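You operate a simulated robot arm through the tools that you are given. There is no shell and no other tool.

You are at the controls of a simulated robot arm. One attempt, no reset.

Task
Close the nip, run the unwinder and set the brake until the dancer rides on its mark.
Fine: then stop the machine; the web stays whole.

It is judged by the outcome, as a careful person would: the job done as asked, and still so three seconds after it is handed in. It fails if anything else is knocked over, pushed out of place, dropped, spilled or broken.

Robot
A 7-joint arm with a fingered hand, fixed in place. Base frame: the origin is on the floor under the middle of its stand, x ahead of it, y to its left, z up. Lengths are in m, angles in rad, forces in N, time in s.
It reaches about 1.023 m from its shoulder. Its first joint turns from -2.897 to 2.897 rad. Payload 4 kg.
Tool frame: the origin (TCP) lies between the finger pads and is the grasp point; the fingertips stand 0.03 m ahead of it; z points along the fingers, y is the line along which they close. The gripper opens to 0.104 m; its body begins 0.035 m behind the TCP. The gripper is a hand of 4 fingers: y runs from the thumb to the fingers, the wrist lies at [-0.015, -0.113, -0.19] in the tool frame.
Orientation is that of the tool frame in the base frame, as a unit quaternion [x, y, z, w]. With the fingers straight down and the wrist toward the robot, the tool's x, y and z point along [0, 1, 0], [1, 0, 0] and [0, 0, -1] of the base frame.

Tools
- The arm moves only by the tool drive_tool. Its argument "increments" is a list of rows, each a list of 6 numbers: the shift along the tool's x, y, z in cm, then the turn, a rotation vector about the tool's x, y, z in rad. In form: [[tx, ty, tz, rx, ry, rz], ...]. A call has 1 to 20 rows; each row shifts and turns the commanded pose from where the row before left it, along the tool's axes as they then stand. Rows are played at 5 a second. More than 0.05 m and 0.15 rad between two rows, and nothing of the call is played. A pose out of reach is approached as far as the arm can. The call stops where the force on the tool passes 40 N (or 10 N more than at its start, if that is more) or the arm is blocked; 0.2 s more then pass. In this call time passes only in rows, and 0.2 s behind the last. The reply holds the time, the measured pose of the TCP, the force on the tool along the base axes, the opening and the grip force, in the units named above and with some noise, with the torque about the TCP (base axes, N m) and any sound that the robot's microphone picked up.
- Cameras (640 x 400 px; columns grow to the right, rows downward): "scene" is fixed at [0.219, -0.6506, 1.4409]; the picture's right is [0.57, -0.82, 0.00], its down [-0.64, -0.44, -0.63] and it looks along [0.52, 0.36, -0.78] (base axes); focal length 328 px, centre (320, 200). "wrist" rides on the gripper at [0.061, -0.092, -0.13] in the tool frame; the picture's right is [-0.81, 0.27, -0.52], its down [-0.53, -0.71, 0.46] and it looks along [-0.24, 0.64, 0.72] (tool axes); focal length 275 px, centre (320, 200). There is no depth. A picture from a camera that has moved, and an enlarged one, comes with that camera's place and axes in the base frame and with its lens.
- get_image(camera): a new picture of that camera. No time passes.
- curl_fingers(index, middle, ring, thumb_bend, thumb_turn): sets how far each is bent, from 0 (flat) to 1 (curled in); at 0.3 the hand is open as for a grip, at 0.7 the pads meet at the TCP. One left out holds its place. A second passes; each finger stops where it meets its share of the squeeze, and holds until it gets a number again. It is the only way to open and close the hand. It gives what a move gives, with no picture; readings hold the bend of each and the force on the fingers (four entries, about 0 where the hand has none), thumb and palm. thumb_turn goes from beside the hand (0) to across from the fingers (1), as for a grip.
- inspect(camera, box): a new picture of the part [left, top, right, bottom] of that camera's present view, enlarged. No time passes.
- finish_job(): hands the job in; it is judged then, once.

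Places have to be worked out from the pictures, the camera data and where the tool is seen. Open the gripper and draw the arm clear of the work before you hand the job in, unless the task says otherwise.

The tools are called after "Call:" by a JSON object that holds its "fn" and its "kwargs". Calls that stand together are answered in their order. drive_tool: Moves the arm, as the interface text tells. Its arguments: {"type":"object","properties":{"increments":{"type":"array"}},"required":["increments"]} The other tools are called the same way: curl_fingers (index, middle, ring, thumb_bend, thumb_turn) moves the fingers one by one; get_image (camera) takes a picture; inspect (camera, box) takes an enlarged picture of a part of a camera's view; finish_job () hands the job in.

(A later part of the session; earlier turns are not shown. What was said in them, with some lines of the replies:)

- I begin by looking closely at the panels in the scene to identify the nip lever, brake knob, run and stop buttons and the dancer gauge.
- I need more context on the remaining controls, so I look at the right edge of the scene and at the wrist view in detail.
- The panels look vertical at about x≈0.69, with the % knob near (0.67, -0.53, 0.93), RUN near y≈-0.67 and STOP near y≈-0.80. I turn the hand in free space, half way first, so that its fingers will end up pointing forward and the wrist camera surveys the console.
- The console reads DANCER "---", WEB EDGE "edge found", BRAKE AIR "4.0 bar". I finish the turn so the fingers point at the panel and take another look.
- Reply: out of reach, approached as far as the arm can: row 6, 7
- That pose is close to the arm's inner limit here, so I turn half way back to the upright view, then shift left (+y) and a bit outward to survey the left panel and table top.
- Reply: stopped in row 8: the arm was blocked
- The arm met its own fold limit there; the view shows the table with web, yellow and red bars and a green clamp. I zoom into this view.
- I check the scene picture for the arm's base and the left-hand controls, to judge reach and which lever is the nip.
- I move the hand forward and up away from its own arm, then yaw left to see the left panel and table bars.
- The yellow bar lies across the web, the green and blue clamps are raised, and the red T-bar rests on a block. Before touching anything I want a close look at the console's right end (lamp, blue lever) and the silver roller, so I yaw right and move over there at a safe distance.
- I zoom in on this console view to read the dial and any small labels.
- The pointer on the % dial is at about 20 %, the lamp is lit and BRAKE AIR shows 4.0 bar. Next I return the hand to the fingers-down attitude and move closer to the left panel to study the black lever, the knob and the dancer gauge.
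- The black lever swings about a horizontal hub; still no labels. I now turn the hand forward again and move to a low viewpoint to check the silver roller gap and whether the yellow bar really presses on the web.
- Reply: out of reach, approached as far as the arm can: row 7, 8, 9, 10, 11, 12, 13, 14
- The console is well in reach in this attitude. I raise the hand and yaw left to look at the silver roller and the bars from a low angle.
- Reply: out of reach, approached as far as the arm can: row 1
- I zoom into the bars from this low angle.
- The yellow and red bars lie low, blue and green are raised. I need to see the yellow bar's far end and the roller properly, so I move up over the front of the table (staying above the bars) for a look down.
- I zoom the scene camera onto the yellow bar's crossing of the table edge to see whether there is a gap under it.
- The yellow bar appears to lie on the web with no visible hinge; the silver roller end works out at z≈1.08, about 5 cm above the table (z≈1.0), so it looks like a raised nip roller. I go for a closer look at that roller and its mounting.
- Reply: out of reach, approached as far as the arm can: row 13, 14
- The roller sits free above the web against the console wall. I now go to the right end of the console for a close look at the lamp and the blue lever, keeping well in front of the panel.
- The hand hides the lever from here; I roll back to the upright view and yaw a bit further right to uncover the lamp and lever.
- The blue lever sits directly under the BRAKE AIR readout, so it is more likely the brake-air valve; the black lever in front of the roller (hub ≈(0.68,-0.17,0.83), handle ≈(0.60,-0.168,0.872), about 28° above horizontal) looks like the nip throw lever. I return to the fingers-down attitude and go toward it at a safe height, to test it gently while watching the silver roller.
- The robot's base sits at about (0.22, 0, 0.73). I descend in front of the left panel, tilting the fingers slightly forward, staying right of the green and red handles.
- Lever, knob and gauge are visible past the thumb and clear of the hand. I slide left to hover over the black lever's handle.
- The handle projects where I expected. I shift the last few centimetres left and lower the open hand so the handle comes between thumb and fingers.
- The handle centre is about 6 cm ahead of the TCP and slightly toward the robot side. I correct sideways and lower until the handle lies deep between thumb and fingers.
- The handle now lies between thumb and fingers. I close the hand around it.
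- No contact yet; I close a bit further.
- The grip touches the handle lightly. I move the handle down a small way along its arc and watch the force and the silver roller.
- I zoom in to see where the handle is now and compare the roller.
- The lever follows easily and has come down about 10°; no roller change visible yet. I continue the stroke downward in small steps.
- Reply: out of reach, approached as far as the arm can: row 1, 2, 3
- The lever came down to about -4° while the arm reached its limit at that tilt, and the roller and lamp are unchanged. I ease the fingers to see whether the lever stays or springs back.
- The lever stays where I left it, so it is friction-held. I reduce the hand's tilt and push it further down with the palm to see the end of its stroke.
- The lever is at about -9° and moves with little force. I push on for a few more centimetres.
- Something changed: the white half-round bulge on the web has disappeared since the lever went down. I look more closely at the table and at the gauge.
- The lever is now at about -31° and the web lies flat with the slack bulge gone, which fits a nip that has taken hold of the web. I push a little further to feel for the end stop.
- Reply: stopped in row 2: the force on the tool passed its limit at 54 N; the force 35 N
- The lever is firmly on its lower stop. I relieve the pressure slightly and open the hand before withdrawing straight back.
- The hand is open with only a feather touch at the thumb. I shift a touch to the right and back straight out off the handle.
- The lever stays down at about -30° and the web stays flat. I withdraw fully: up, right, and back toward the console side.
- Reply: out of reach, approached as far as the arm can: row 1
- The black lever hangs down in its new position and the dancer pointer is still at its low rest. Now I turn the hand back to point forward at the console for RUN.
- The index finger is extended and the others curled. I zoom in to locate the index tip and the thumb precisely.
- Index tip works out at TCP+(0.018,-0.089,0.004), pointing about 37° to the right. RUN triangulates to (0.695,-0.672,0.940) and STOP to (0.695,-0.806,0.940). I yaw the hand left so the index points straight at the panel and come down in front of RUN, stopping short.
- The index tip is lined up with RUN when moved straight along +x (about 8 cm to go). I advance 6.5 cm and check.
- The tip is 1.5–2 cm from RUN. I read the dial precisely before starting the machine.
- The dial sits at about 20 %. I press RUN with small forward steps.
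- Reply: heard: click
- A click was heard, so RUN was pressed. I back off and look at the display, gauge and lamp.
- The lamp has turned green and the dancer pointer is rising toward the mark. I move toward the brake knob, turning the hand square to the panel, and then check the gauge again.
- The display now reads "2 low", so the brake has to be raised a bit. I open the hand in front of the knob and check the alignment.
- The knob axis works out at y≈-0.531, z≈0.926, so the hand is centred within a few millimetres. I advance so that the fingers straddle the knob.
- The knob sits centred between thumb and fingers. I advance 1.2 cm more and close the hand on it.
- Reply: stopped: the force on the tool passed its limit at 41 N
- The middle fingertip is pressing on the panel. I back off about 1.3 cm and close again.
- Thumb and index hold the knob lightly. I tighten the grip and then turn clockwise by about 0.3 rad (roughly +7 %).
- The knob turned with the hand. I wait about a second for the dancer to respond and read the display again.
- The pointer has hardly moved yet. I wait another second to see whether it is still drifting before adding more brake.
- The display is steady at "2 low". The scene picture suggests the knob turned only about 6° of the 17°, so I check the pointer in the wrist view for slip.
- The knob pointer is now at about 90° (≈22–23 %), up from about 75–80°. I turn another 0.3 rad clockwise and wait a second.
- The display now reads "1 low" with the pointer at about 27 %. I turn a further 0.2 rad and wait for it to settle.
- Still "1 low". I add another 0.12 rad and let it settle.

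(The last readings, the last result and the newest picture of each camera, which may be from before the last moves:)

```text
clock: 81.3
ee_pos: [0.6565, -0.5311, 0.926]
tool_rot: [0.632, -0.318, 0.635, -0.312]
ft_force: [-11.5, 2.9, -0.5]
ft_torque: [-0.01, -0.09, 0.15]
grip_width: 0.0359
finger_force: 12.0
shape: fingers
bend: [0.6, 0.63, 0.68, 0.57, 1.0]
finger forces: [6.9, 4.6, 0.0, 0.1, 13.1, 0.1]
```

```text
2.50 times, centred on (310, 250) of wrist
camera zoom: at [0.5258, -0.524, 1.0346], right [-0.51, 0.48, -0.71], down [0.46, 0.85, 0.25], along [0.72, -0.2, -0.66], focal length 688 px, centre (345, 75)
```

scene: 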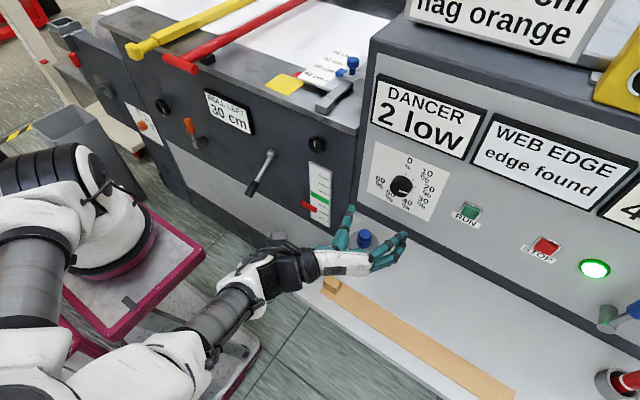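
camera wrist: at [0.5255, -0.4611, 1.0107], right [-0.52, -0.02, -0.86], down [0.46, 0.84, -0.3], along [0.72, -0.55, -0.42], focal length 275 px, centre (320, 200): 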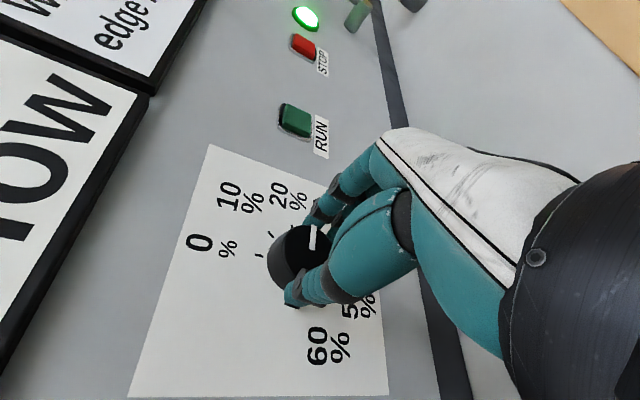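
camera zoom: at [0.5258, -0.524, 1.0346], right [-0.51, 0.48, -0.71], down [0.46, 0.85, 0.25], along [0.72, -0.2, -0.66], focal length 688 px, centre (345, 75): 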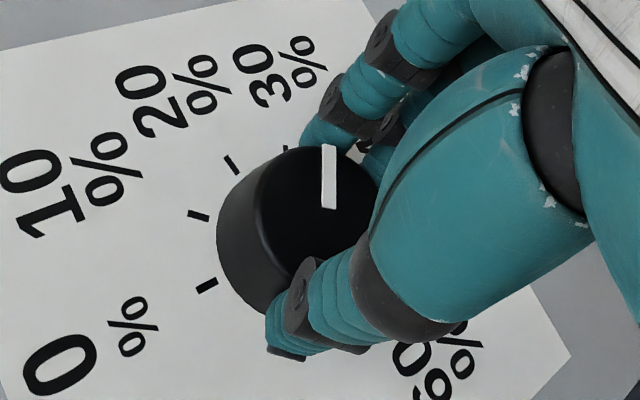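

The pointer is at about 30 % and the dancer still "1 low". I add 0.12 rad more and wait.

Call:
{"fn": "drive_tool", "kwargs": {"increments": [[0, 0, 0, 0, 0, 0.06], [0, 0, 0, 0, 0, 0.06], [0, 0, 0, 0, 0, 0], [0, 0, 0, 0, 0, 0], [0, 0, 0, 0, 0, 0], [0, 0, 0, 0, 0, 0], [0, 0, 0, 0, 0, 0], [0, 0, 0, 0, 0, 0]]}}

Call:
{"fn": "inspect", "kwargs": {"camera": "scene", "box": [280, 60, 480, 280]}}

Call:
{"fn": "inspect", "kwargs": {"camera": "wrist", "box": [220, 170, 400, 330]}}

```text
clock: 83.1
ee_pos: [0.6551, -0.5316, 0.9254]
tool_rot: [0.612, -0.355, 0.614, -0.35]
ft_force: [-9.3, 7.1, -1.7]
ft_torque: [-0.01, -0.02, 0.19]
grip_width: 0.0359
finger_force: 13.0
shape: fingers
bend: [0.6, 0.62, 0.68, 0.57, 1.0]
finger forces: [7.0, 6.0, 0.0, 0.1, 12.7, 0.0]
```

```text
1.82 times, centred on (380, 170) of scene
camera zoom: at [0.219, -0.6506, 1.4409], right [0.57, -0.82, 0.0], down [-0.64, -0.44, -0.63], along [0.52, 0.36, -0.78], focal length 597 px, centre (211, 254)
```

zoom: 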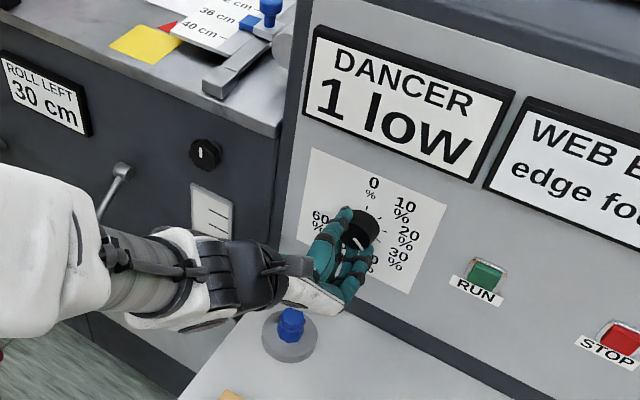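

```text
2.50 times, centred on (310, 250) of wrist
camera zoom: at [0.5257, -0.5372, 1.035], right [-0.51, 0.56, -0.65], down [0.46, 0.82, 0.35], along [0.72, -0.12, -0.68], focal length 688 px, centre (345, 75)
```

zoom: 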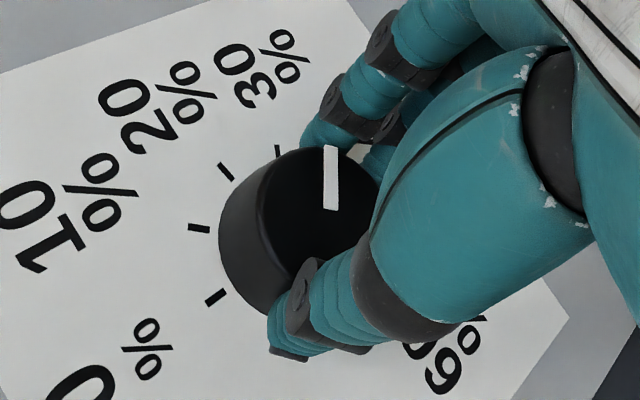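

Still "1 low" at roughly 32 %. I continue with 0.12 rad more.

Call:
{"fn": "drive_tool", "kwargs": {"increments": [[0, 0, 0, 0, 0, 0.06], [0, 0, 0, 0, 0, 0.06], [0, 0, 0, 0, 0, 0], [0, 0, 0, 0, 0, 0], [0, 0, 0, 0, 0, 0], [0, 0, 0, 0, 0, 0], [0, 0, 0, 0, 0, 0], [0, 0, 0, 0, 0, 0]]}}

Call:
{"fn": "inspect", "kwargs": {"camera": "scene", "box": [280, 60, 480, 280]}}

Call:
{"fn": "inspect", "kwargs": {"camera": "wrist", "box": [220, 170, 400, 330]}}

```text
clock: 84.9
ee_pos: [0.6561, -0.5323, 0.9272]
tool_rot: [0.591, -0.39, 0.591, -0.387]
ft_force: [-9.9, 8.3, -5.7]
ft_torque: [-0.03, 0.11, 0.23]
grip_width: 0.036
finger_force: 13.5
shape: fingers
bend: [0.6, 0.62, 0.68, 0.57, 1.0]
finger forces: [7.7, 7.0, 0.0, 0.0, 11.7, 0.0]
```

```text
1.82 times, centred on (380, 170) of scene
camera zoom: at [0.219, -0.6506, 1.4409], right [0.57, -0.82, 0.0], down [-0.64, -0.44, -0.63], along [0.52, 0.36, -0.78], focal length 597 px, centre (211, 254)
```

zoom: 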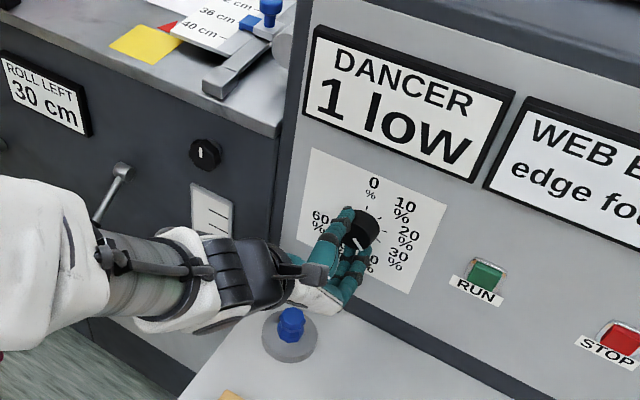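

```text
2.50 times, centred on (310, 250) of wrist
camera zoom: at [0.5258, -0.5506, 1.0341], right [-0.51, 0.64, -0.57], down [0.46, 0.77, 0.44], along [0.72, -0.04, -0.69], focal length 688 px, centre (345, 75)
```

zoom: 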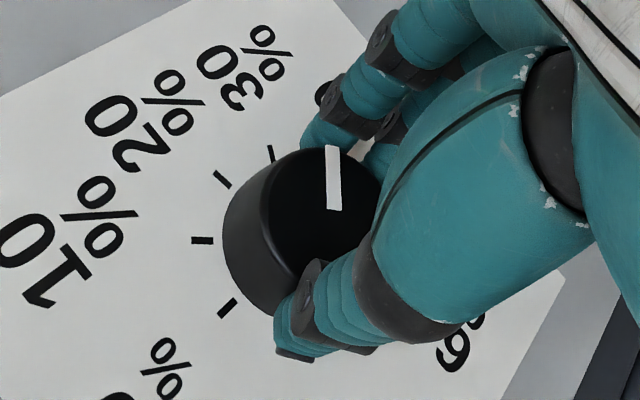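

About 34 % now and still "1 low"; the trend suggests the mark near 38–40 %. I add 0.18 rad and wait.

Call:
{"fn": "drive_tool", "kwargs": {"increments": [[0, 0, 0, 0, 0, 0.06], [0, 0, 0, 0, 0, 0.06], [0, 0, 0, 0, 0, 0.06], [0, 0, 0, 0, 0, 0], [0, 0, 0, 0, 0, 0], [0, 0, 0, 0, 0, 0], [0, 0, 0, 0, 0, 0], [0, 0, 0, 0, 0, 0], [0, 0, 0, 0, 0, 0]]}}

Call:
{"fn": "inspect", "kwargs": {"camera": "scene", "box": [280, 60, 480, 280]}}

Call:
{"fn": "inspect", "kwargs": {"camera": "wrist", "box": [220, 170, 400, 330]}}

```text
clock: 86.9
ee_pos: [0.6568, -0.5298, 0.9261]
tool_rot: [0.552, -0.442, 0.555, -0.437]
ft_force: [-4.7, 6.5, -1.8]
ft_torque: [-0.04, 0.03, 0.19]
grip_width: 0.0358
finger_force: 11.9
shape: fingers
bend: [0.59, 0.62, 0.68, 0.57, 1.0]
finger forces: [7.4, 5.6, 0.1, 0.1, 11.4, 0.1]
```

```text
1.82 times, centred on (380, 170) of scene
camera zoom: at [0.219, -0.6506, 1.4409], right [0.57, -0.82, 0.0], down [-0.64, -0.44, -0.63], along [0.52, 0.36, -0.78], focal length 597 px, centre (211, 254)
```

zoom: 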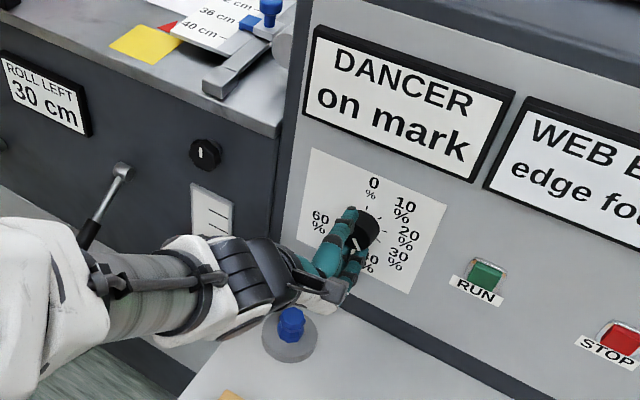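

```text
2.50 times, centred on (310, 250) of wrist
camera zoom: at [0.5253, -0.569, 1.0287], right [-0.51, 0.73, -0.45], down [0.46, 0.68, 0.57], along [0.72, 0.09, -0.68], focal length 688 px, centre (345, 75)
```

zoom: 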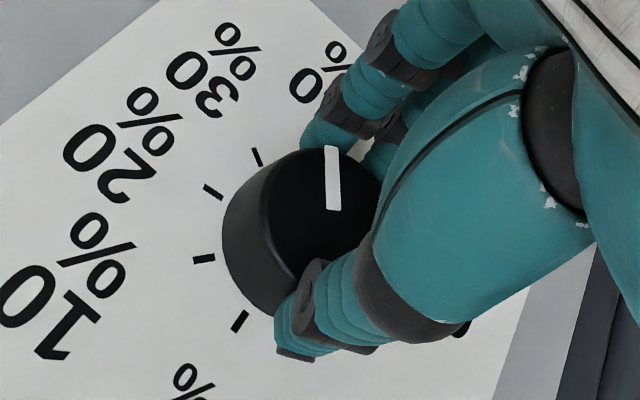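

The display now says "on mark" at about 36 %. I nudge 0.1 rad further toward the middle of the band and let it settle.

Call:
{"fn": "drive_tool", "kwargs": {"increments": [[0, 0, 0, 0, 0, 0.05], [0, 0, 0, 0, 0, 0.05], [0, 0, 0, 0, 0, 0], [0, 0, 0, 0, 0, 0], [0, 0, 0, 0, 0, 0], [0, 0, 0, 0, 0, 0], [0, 0, 0, 0, 0, 0], [0, 0, 0, 0, 0, 0]]}}

Call:
{"fn": "inspect", "kwargs": {"camera": "scene", "box": [280, 60, 480, 280]}}

Call:
{"fn": "inspect", "kwargs": {"camera": "wrist", "box": [220, 170, 400, 330]}}

```text
clock: 88.7
ee_pos: [0.6568, -0.5303, 0.9274]
tool_rot: [0.529, -0.469, 0.533, -0.464]
ft_force: [-7.4, 8.3, -5.0]
ft_torque: [-0.03, 0.12, 0.25]
grip_width: 0.0364
finger_force: 12.8
shape: fingers
bend: [0.59, 0.61, 0.68, 0.57, 1.0]
finger forces: [8.4, 7.6, 0.0, 0.0, 10.2, 0.0]
```

```text
1.82 times, centred on (380, 170) of scene
camera zoom: at [0.219, -0.6506, 1.4409], right [0.57, -0.82, 0.0], down [-0.64, -0.44, -0.63], along [0.52, 0.36, -0.78], focal length 597 px, centre (211, 254)
```

zoom: 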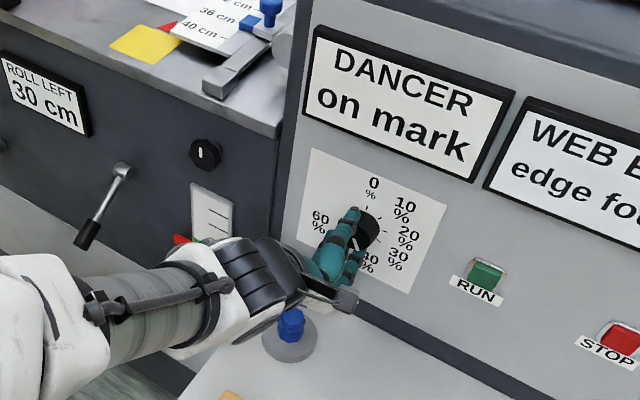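

```text
2.50 times, centred on (310, 250) of wrist
camera zoom: at [0.5253, -0.5789, 1.0252], right [-0.51, 0.77, -0.38], down [0.46, 0.62, 0.64], along [0.73, 0.15, -0.67], focal length 688 px, centre (345, 75)
```

zoom: 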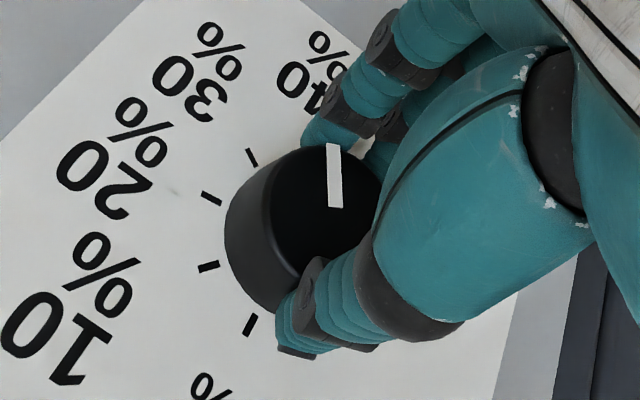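

Still "on mark", and the red pointer is partly visible now. I zoom in on the gauge.

Call:
{"fn": "inspect", "kwargs": {"camera": "scene", "box": [290, 150, 350, 240]}}

```text
4.44 times, centred on (320, 195) of scene
camera zoom: at [0.219, -0.6506, 1.4409], right [0.57, -0.82, 0.0], down [-0.64, -0.44, -0.63], along [0.52, 0.36, -0.78], focal length 1458 px, centre (320, 222)
```

zoom: 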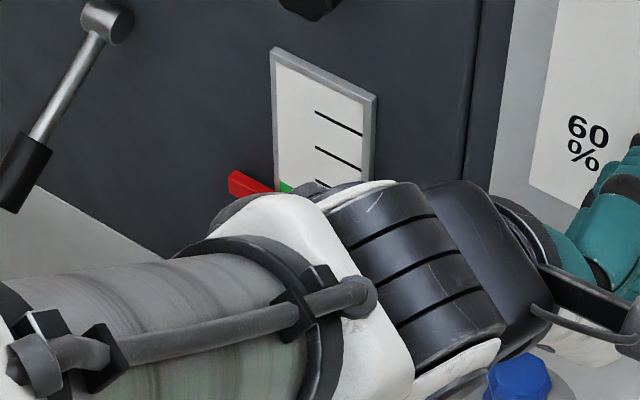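

From the pointer's travel I judge the dancer is still about a third of a division below centre. I add 0.14 rad and check that it stays on mark.

Call:
{"fn": "drive_tool", "kwargs": {"increments": [[0, 0, 0, 0, 0, 0.05], [0, 0, 0, 0, 0, 0.05], [0, 0, 0, 0, 0, 0.04], [0, 0, 0, 0, 0, 0], [0, 0, 0, 0, 0, 0], [0, 0, 0, 0, 0, 0], [0, 0, 0, 0, 0, 0], [0, 0, 0, 0, 0, 0], [0, 0, 0, 0, 0, 0]]}}

Call:
{"fn": "inspect", "kwargs": {"camera": "scene", "box": [280, 60, 480, 280]}}

Call:
{"fn": "inspect", "kwargs": {"camera": "scene", "box": [290, 150, 350, 240]}}

Call:
{"fn": "inspect", "kwargs": {"camera": "wrist", "box": [220, 170, 400, 330]}}

```text
clock: 90.7
ee_pos: [0.6565, -0.5313, 0.9264]
tool_rot: [-0.495, 0.505, -0.499, 0.5]
ft_force: [-8.5, 10.6, 0.2]
ft_torque: [-0.01, 0.01, 0.32]
grip_width: 0.0359
finger_force: 13.2
shape: fingers
bend: [0.59, 0.61, 0.68, 0.57, 1.0]
finger forces: [6.8, 7.0, 0.0, 0.0, 12.9, 0.1]
```

```text
1.82 times, centred on (380, 170) of scene
camera zoom: at [0.219, -0.6506, 1.4409], right [0.57, -0.82, 0.0], down [-0.64, -0.44, -0.63], along [0.52, 0.36, -0.78], focal length 597 px, centre (211, 254)
```

zoom: 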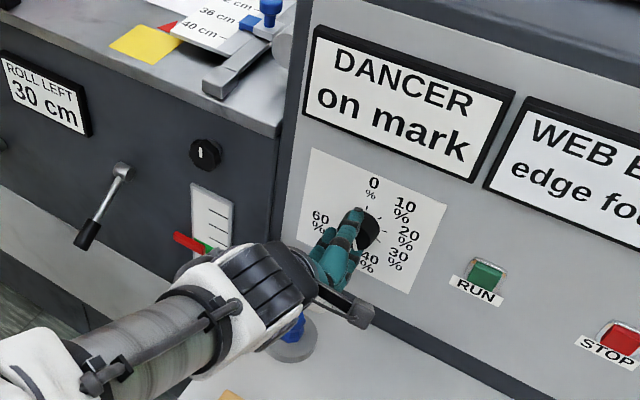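

```text
4.44 times, centred on (320, 195) of scene
camera zoom: at [0.219, -0.6506, 1.4409], right [0.57, -0.82, 0.0], down [-0.64, -0.44, -0.63], along [0.52, 0.36, -0.78], focal length 1458 px, centre (320, 222)
```

zoom: 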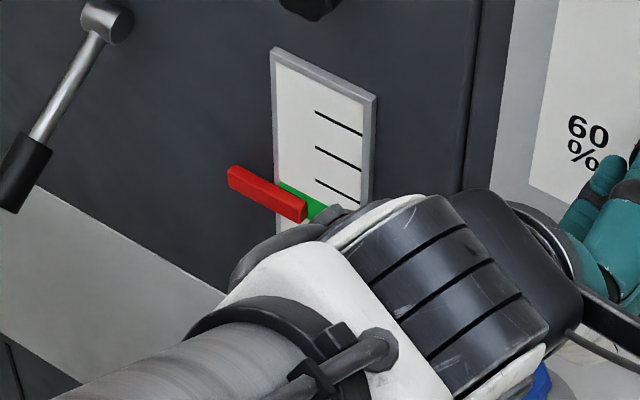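

```text
2.50 times, centred on (310, 250) of wrist
camera zoom: at [0.5255, -0.5922, 1.0167], right [-0.51, 0.82, -0.27], down [0.46, 0.52, 0.72], along [0.73, 0.24, -0.64], focal length 688 px, centre (345, 75)
```

zoom: 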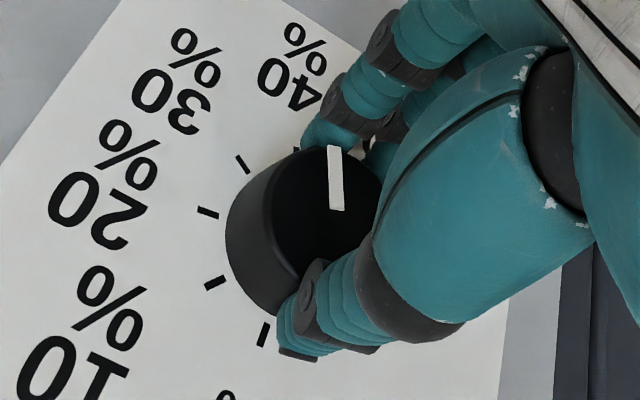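

On mark with the dial at about 39 % and the pointer near the band's middle. I open the fingers carefully and back straight off the knob.

Call:
{"fn": "curl_fingers", "kwargs": {"index": 0.4, "middle": 0.35, "ring": 0.4, "thumb_bend": 0.35}}

Call:
{"fn": "drive_tool", "kwargs": {"increments": [[0, 0, -2.5, 0, 0, 0], [0, 0, -3.5, 0, 0, 0], [0, 0, -3.5, 0, 0, 0]]}}

Call:
{"fn": "get_image", "kwargs": {"camera": "scene"}}

Call:
{"fn": "inspect", "kwargs": {"camera": "scene", "box": [280, 60, 480, 280]}}

Call:
{"fn": "inspect", "kwargs": {"camera": "scene", "box": [290, 150, 350, 240]}}

```text
clock: 91.7
ee_pos: [0.6569, -0.5307, 0.9265]
tool_rot: [-0.496, 0.505, -0.499, 0.501]
ft_force: [-0.5, 0.4, 0.0]
ft_torque: [-0.01, 0.01, -0.01]
grip_width: 0.0839
finger_force: 0.0
shape: fingers
bend: [0.4, 0.35, 0.4, 0.35, 0.96]
finger forces: [0.0, 0.1, 0.0, 0.0, 0.0, 0.0]
```

```text
clock: 92.5
ee_pos: [0.5629, -0.532, 0.9265]
tool_rot: [-0.496, 0.505, -0.499, 0.501]
ft_force: [0.0, 0.1, 0.0]
ft_torque: [0.03, -0.02, -0.03]
grip_width: 0.0842
finger_force: 0.1
shape: fingers
bend: [0.4, 0.35, 0.4, 0.35, 0.96]
finger forces: [0.0, 0.1, 0.0, 0.0, 0.1, 0.1]
```

```text
taken
```

scene: 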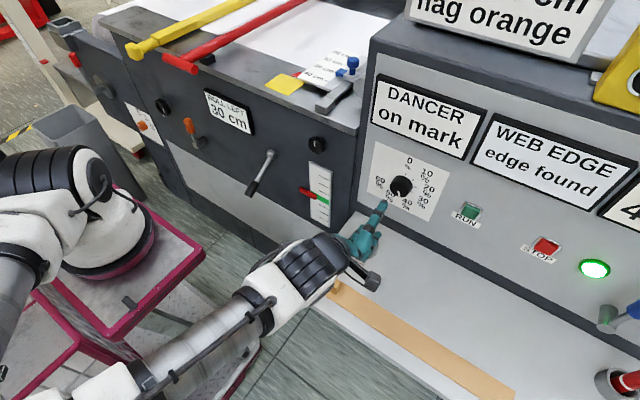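

```text
1.82 times, centred on (380, 170) of scene
camera zoom: at [0.219, -0.6506, 1.4409], right [0.57, -0.82, 0.0], down [-0.64, -0.44, -0.63], along [0.52, 0.36, -0.78], focal length 597 px, centre (211, 254)
```

zoom: 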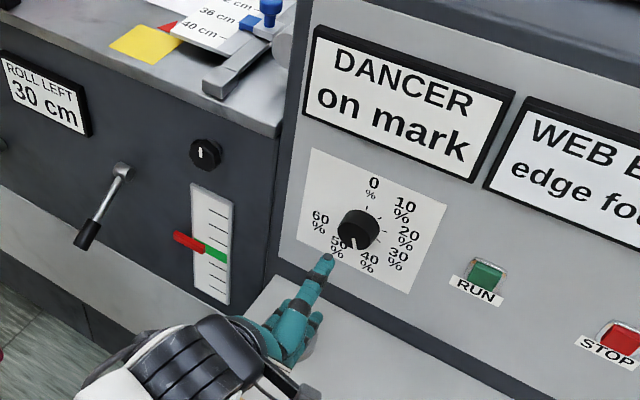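

```text
4.44 times, centred on (320, 195) of scene
camera zoom: at [0.219, -0.6506, 1.4409], right [0.57, -0.82, 0.0], down [-0.64, -0.44, -0.63], along [0.52, 0.36, -0.78], focal length 1458 px, centre (320, 222)
```

zoom: 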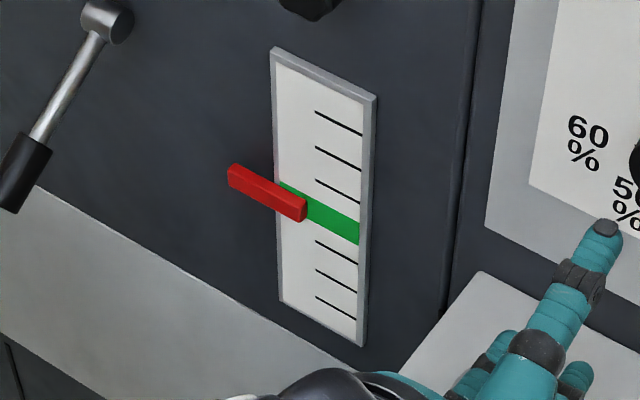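

The gauge pointer lines up with the green band, the display reads "on mark" and the dial stands at about 39 %. Now I turn the hand back and prepare the index finger for STOP.

Call:
{"fn": "drive_tool", "kwargs": {"increments": [[0, 0, -0.2, 0, 0, -0.1428], [0, 0, -0.2, 0, 0, -0.1428], [0, 0, -0.2, 0, 0, -0.1428], [0, 0, -0.2, 0, 0, -0.1428], [0, 0, -0.2, 0, 0, -0.1428], [0, 0, -0.2, 0, 0, -0.1428], [0, 0, -0.2, 0, 0, -0.1428], [0, 0, -0.2, 0, 0, -0.1428], [0, 0, -0.2, 0, 0, -0.1428], [0, 0, -0.2, 0, 0, -0.1428], [0, 0, -0.2, 0, 0, -0.1428], [0.25, 4.85, 0.5, 0, 0, 0], [0.25, 4.85, 0.5, 0, 0, 0], [0.25, 4.85, 0.5, 0, 0, 0], [0.25, 4.85, 0.5, 0, 0, 0], [0, 0, 0, 0.15, 0, 0], [0, 0, 0, 0.15, 0, 0]]}}

Call:
{"fn": "curl_fingers", "kwargs": {"index": 0.15, "middle": 0.9, "ring": 0.9, "thumb_bend": 0.9, "thumb_turn": 0.6}}

Call:
{"fn": "get_image", "kwargs": {"camera": "scene"}}

Call:
{"fn": "inspect", "kwargs": {"camera": "scene", "box": [400, 180, 620, 330]}}

Call:
{"fn": "get_image", "kwargs": {"camera": "wrist"}}

```text
clock: 96.1
ee_pos: [0.5575, -0.7256, 0.9334]
tool_rot: [0.7, 0.099, 0.7, -0.107]
ft_force: [0.0, 0.5, -0.2]
ft_torque: [0.01, 0.01, 0.01]
grip_width: 0.084
finger_force: 0.0
shape: fingers
bend: [0.4, 0.35, 0.4, 0.35, 0.96]
finger forces: [0.0, 0.0, 0.0, 0.1, 0.0, 0.0]
```

```text
clock: 97.1
ee_pos: [0.5584, -0.7254, 0.9329]
tool_rot: [0.699, 0.099, 0.7, -0.106]
ft_force: [-0.3, -0.9, 0.7]
ft_torque: [0.0, 0.0, 0.03]
grip_width: 0.0471
finger_force: 0.0
shape: fingers
bend: [0.15, 0.9, 0.9, 0.9, 0.62]
finger forces: [0.0, 0.1, 0.0, 0.0, 0.0, 0.0]
```

```text
taken
```

scene: 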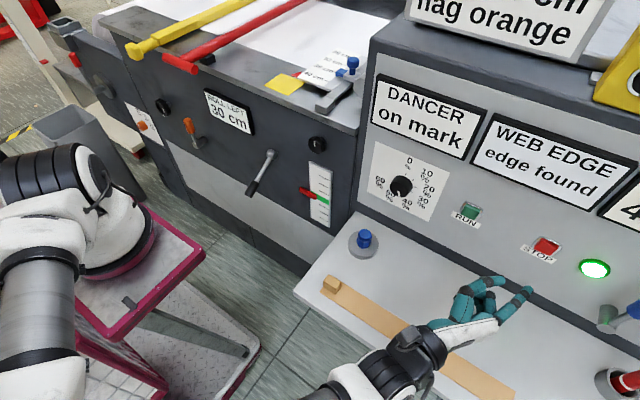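

```text
2.67 times, centred on (510, 255) of scene
camera zoom: at [0.219, -0.6506, 1.4409], right [0.57, -0.82, 0.0], down [-0.64, -0.44, -0.63], along [0.52, 0.36, -0.78], focal length 875 px, centre (-187, 53)
```

zoom: 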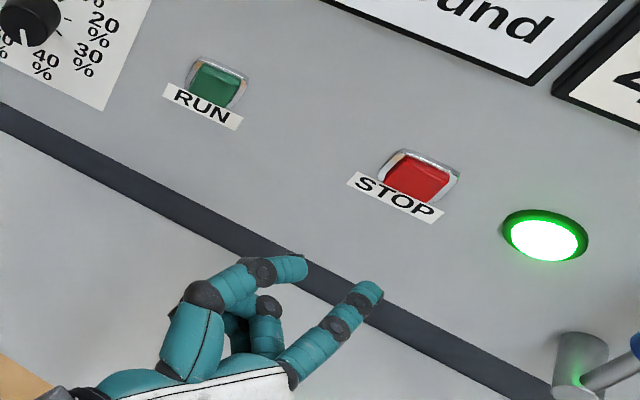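

```text
taken
camera wrist: at [0.4068, -0.6756, 0.9946], right [-0.42, -0.4, -0.81], down [0.23, 0.82, -0.52], along [0.88, -0.41, -0.25], focal length 275 px, centre (320, 200)
```

wrist: 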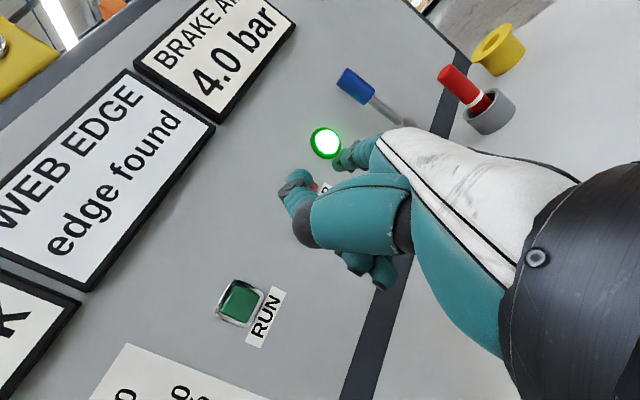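

The index tip projects onto STOP within a few millimetres. I advance about 7 cm with a small correction to the right and check.

Call:
{"fn": "drive_tool", "kwargs": {"increments": [[0, 1.15, 2.15, 0, 0, 0], [0, 0.71, 2.29, 0, 0, 0], [0, 0.65, 2.1, 0, 0, 0]]}}

Call:
{"fn": "inspect", "kwargs": {"camera": "scene", "box": [480, 200, 620, 320]}}

Call:
{"fn": "inspect", "kwargs": {"camera": "scene", "box": [280, 60, 480, 280]}}

```text
clock: 97.9
ee_pos: [0.6291, -0.7289, 0.9339]
tool_rot: [0.7, 0.098, 0.7, -0.107]
ft_force: [-0.1, 0.7, -0.3]
ft_torque: [-0.06, -0.02, 0.0]
grip_width: 0.0468
finger_force: 0.1
shape: fingers
bend: [0.15, 0.9, 0.9, 0.9, 0.62]
finger forces: [0.1, 0.1, 0.1, 0.1, 0.0, 0.0]
```

```text
3.33 times, centred on (550, 260) of scene
camera zoom: at [0.219, -0.6506, 1.4409], right [0.57, -0.82, 0.0], down [-0.64, -0.44, -0.63], along [0.52, 0.36, -0.78], focal length 1094 px, centre (-447, 0)
```

zoom: 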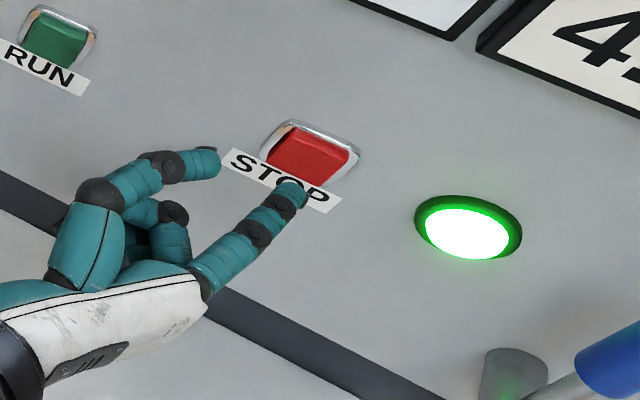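

```text
1.82 times, centred on (380, 170) of scene
camera zoom: at [0.219, -0.6506, 1.4409], right [0.57, -0.82, 0.0], down [-0.64, -0.44, -0.63], along [0.52, 0.36, -0.78], focal length 597 px, centre (211, 254)
```

zoom: 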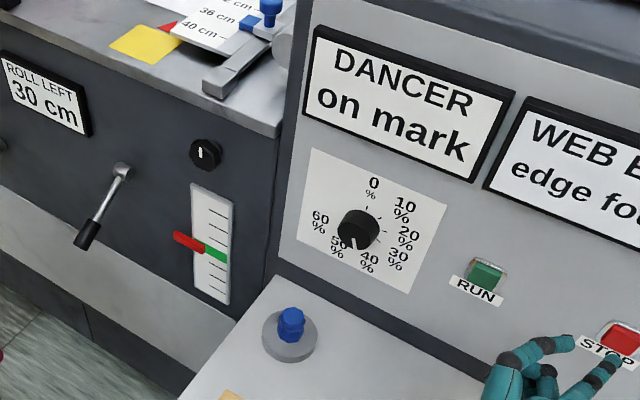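

The dancer has stayed on mark. I press STOP with small forward steps.

Call:
{"fn": "drive_tool", "kwargs": {"increments": [[0, 0.3, 0.95, 0, 0, 0], [0, 0.2, 0.67, 0, 0, 0], [0, 0.15, 0.48, 0, 0, 0]]}}

Call:
{"fn": "inspect", "kwargs": {"camera": "scene", "box": [480, 200, 620, 320]}}

```text
clock: 98.7
ee_pos: [0.6507, -0.7303, 0.933]
tool_rot: [0.7, 0.099, 0.699, -0.107]
ft_force: [-1.2, 0.3, 0.3]
ft_torque: [-0.02, 0.03, -0.02]
grip_width: 0.0472
finger_force: 0.4
shape: fingers
bend: [0.15, 0.9, 0.9, 0.9, 0.62]
finger forces: [0.3, 0.0, 0.0, 0.0, 0.0, 0.0]
```

```text
3.33 times, centred on (550, 260) of scene
camera zoom: at [0.219, -0.6506, 1.4409], right [0.57, -0.82, 0.0], down [-0.64, -0.44, -0.63], along [0.52, 0.36, -0.78], focal length 1094 px, centre (-447, 0)
```

zoom: 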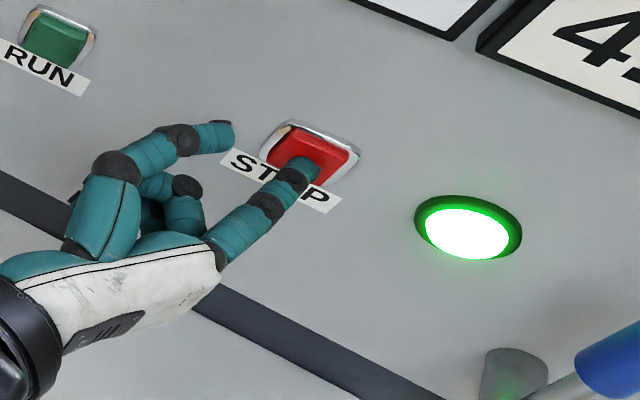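

The finger is just touching the red button (0.3 N). I push a little further until it clicks.

Call:
{"fn": "drive_tool", "kwargs": {"increments": [[0, 0.15, 0.48, 0, 0, 0], [0, 0.1, 0.3, 0, 0, 0]]}}

Call:
{"fn": "inspect", "kwargs": {"camera": "scene", "box": [480, 200, 620, 320]}}

```text
clock: 99.3
ee_pos: [0.6571, -0.732, 0.9344]
tool_rot: [0.7, 0.098, 0.7, -0.105]
ft_force: [-9.7, 3.1, -0.3]
ft_torque: [0.0, -0.05, -0.59]
grip_width: 0.0473
finger_force: 4.5
shape: fingers
bend: [0.15, 0.9, 0.9, 0.9, 0.62]
finger forces: [9.2, 0.1, 0.0, 0.1, 0.0, 0.0]
heard: click
```

```text
3.33 times, centred on (550, 260) of scene
camera zoom: at [0.219, -0.6506, 1.4409], right [0.57, -0.82, 0.0], down [-0.64, -0.44, -0.63], along [0.52, 0.36, -0.78], focal length 1094 px, centre (-447, 0)
```

zoom: 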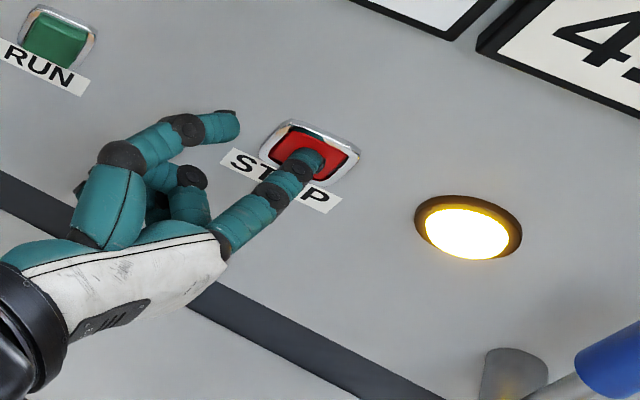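

STOP clicked and the lamp is back to amber. I draw the hand back and look over the whole machine.

Call:
{"fn": "drive_tool", "kwargs": {"increments": [[0, -0.9, -2.9, 0, 0, 0], [0, -1.2, -3.8, 0, 0, 0], [0, -1.2, -3.8, 0, 0, 0], [2.0, -1.0, -3.5, 0, 0, 0], [3.0, -1.0, -3.5, 0, 0, 0]]}}

Call:
{"fn": "curl_fingers", "kwargs": {"index": 0.3, "middle": 0.3, "ring": 0.3, "thumb_bend": 0.3, "thumb_turn": 0.98}}

Call:
{"fn": "get_image", "kwargs": {"camera": "scene"}}

Call:
{"fn": "inspect", "kwargs": {"camera": "scene", "box": [280, 60, 480, 280]}}

Call:
{"fn": "inspect", "kwargs": {"camera": "scene", "box": [120, 0, 420, 240]}}

```text
clock: 100.5
ee_pos: [0.474, -0.7271, 0.9795]
tool_rot: [0.699, 0.099, 0.7, -0.108]
ft_force: [0.0, 0.0, -0.7]
ft_torque: [-0.03, 0.0, 0.01]
grip_width: 0.0472
finger_force: 0.1
shape: fingers
bend: [0.15, 0.9, 0.9, 0.9, 0.62]
finger forces: [0.0, 0.0, 0.0, 0.0, 0.1, 0.1]
```

```text
clock: 101.5
ee_pos: [0.4733, -0.7279, 0.9793]
tool_rot: [0.699, 0.098, 0.7, -0.106]
ft_force: [-0.1, -0.3, 0.5]
ft_torque: [-0.02, 0.02, -0.02]
grip_width: 0.103
finger_force: 0.1
shape: fingers
bend: [0.3, 0.3, 0.3, 0.3, 0.96]
finger forces: [0.0, 0.0, 0.0, 0.1, 0.0, 0.1]
```

```text
taken
```

scene: 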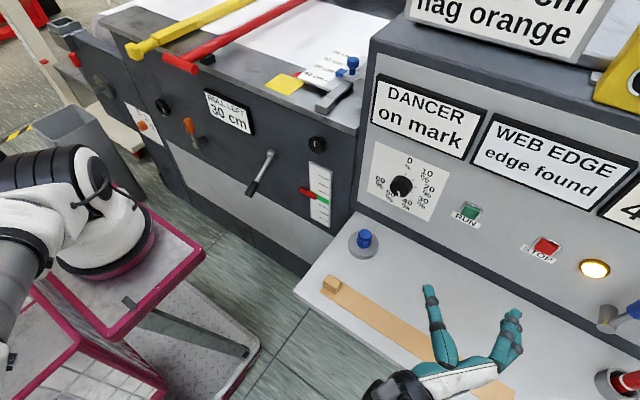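

```text
1.82 times, centred on (380, 170) of scene
camera zoom: at [0.219, -0.6506, 1.4409], right [0.57, -0.82, 0.0], down [-0.64, -0.44, -0.63], along [0.52, 0.36, -0.78], focal length 597 px, centre (211, 254)
```

zoom: 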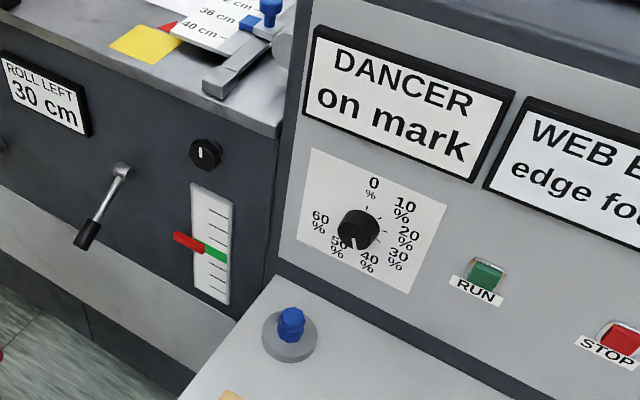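

```text
1.67 times, centred on (270, 120) of scene
camera zoom: at [0.219, -0.6506, 1.4409], right [0.57, -0.82, 0.0], down [-0.64, -0.44, -0.63], along [0.52, 0.36, -0.78], focal length 547 px, centre (403, 333)
```

zoom: 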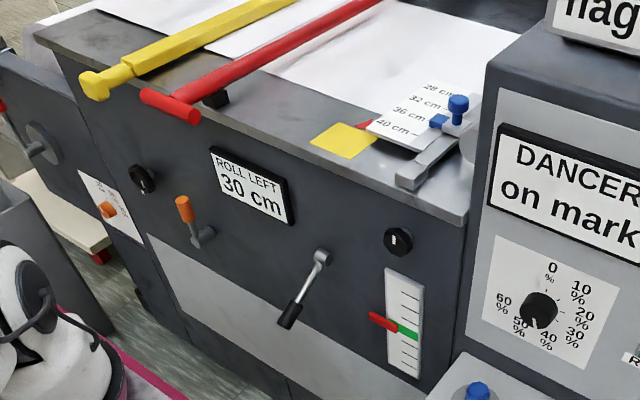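

Stopped, still "on mark", web intact, hand open. I draw the arm up and back, clear of the shelf and console, and take a last look.

Call:
{"fn": "drive_tool", "kwargs": {"increments": [[4, 0, -1.0, 0, 0, 0], [4, -1.0, -1.0, 0, 0, 0], [4, -1.0, -1.0, 0, 0, 0], [4, -1.0, -1.0, 0, 0, 0], [0, 0, 0, 0, 0, 0], [0, 0, 0, 0, 0, 0], [0, 0, 0, 0, 0, 0], [0, 0, 0, 0, 0, 0], [0, 0, 0, 0, 0, 0], [0, 0, 0, 0, 0, 0]]}}

Call:
{"fn": "get_image", "kwargs": {"camera": "scene"}}

Call:
{"fn": "get_image", "kwargs": {"camera": "wrist"}}

```text
clock: 103.7
ee_pos: [0.4257, -0.7144, 1.14]
tool_rot: [0.699, 0.099, 0.7, -0.107]
ft_force: [0.1, -0.2, 0.9]
ft_torque: [0.0, -0.02, 0.0]
grip_width: 0.1031
finger_force: 0.1
shape: fingers
bend: [0.3, 0.3, 0.3, 0.3, 0.96]
finger forces: [0.0, 0.0, 0.0, 0.1, 0.0, 0.1]
```

```text
taken
```

scene: 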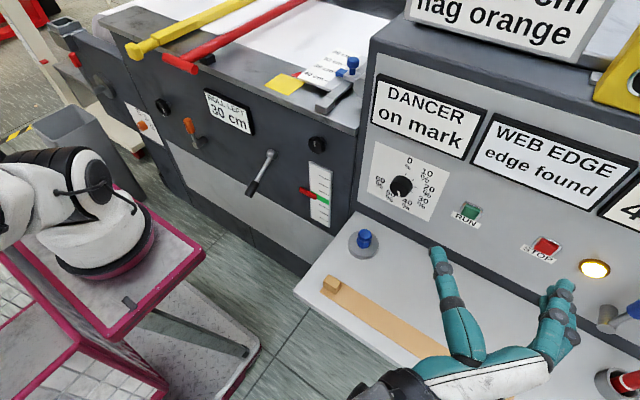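

```text
taken
camera wrist: at [0.2739, -0.666, 1.2011], right [-0.42, -0.4, -0.81], down [0.23, 0.82, -0.52], along [0.88, -0.41, -0.25], focal length 275 px, centre (320, 200)
```

wrist: 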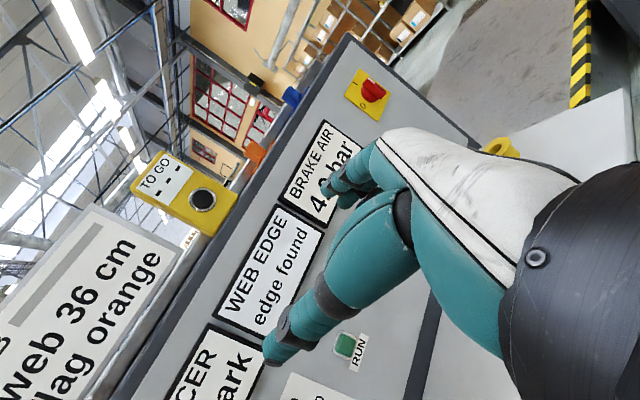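

The nip lever is down, the brake is set, the dancer reads "on mark" with its pointer on the green band, the lamp is amber (stopped), the web is whole, and the arm is clear with the hand open. I hand the job in.

Call:
{"fn": "finish_job", "kwargs": {}}

```text
The job is handed in.
```

The nip is closed, the brake is set with the dancer on its mark, and the machine is stopped with the web whole. I handed the job in. The arm is clear of the machine and the hand is open.

- **Nip:** None of the levers is labelled. I took the black lever on the left panel to be the nip and pushed it down to its stop. A slack bulge in the web flattened as it went down, and the dancer then answered the brake normally, so I'm confident it was the right one.
- **Run:** RUN clicked and the lamp turned green.
- **Brake:** The dial went from about 20 % to about 39 %. The display moved from "2 low" to "1 low" to "on mark", and the gauge pointer sits on the green band.
- **Stop:** STOP clicked and the lamp went back to amber. About four seconds later the display still read "on mark" and nothing else looked disturbed.

While I was gripping the brake knob, the middle fingertip pressed on the panel hard enough to trip the 40 N force limit. I backed off and gripped again; I saw no damage.
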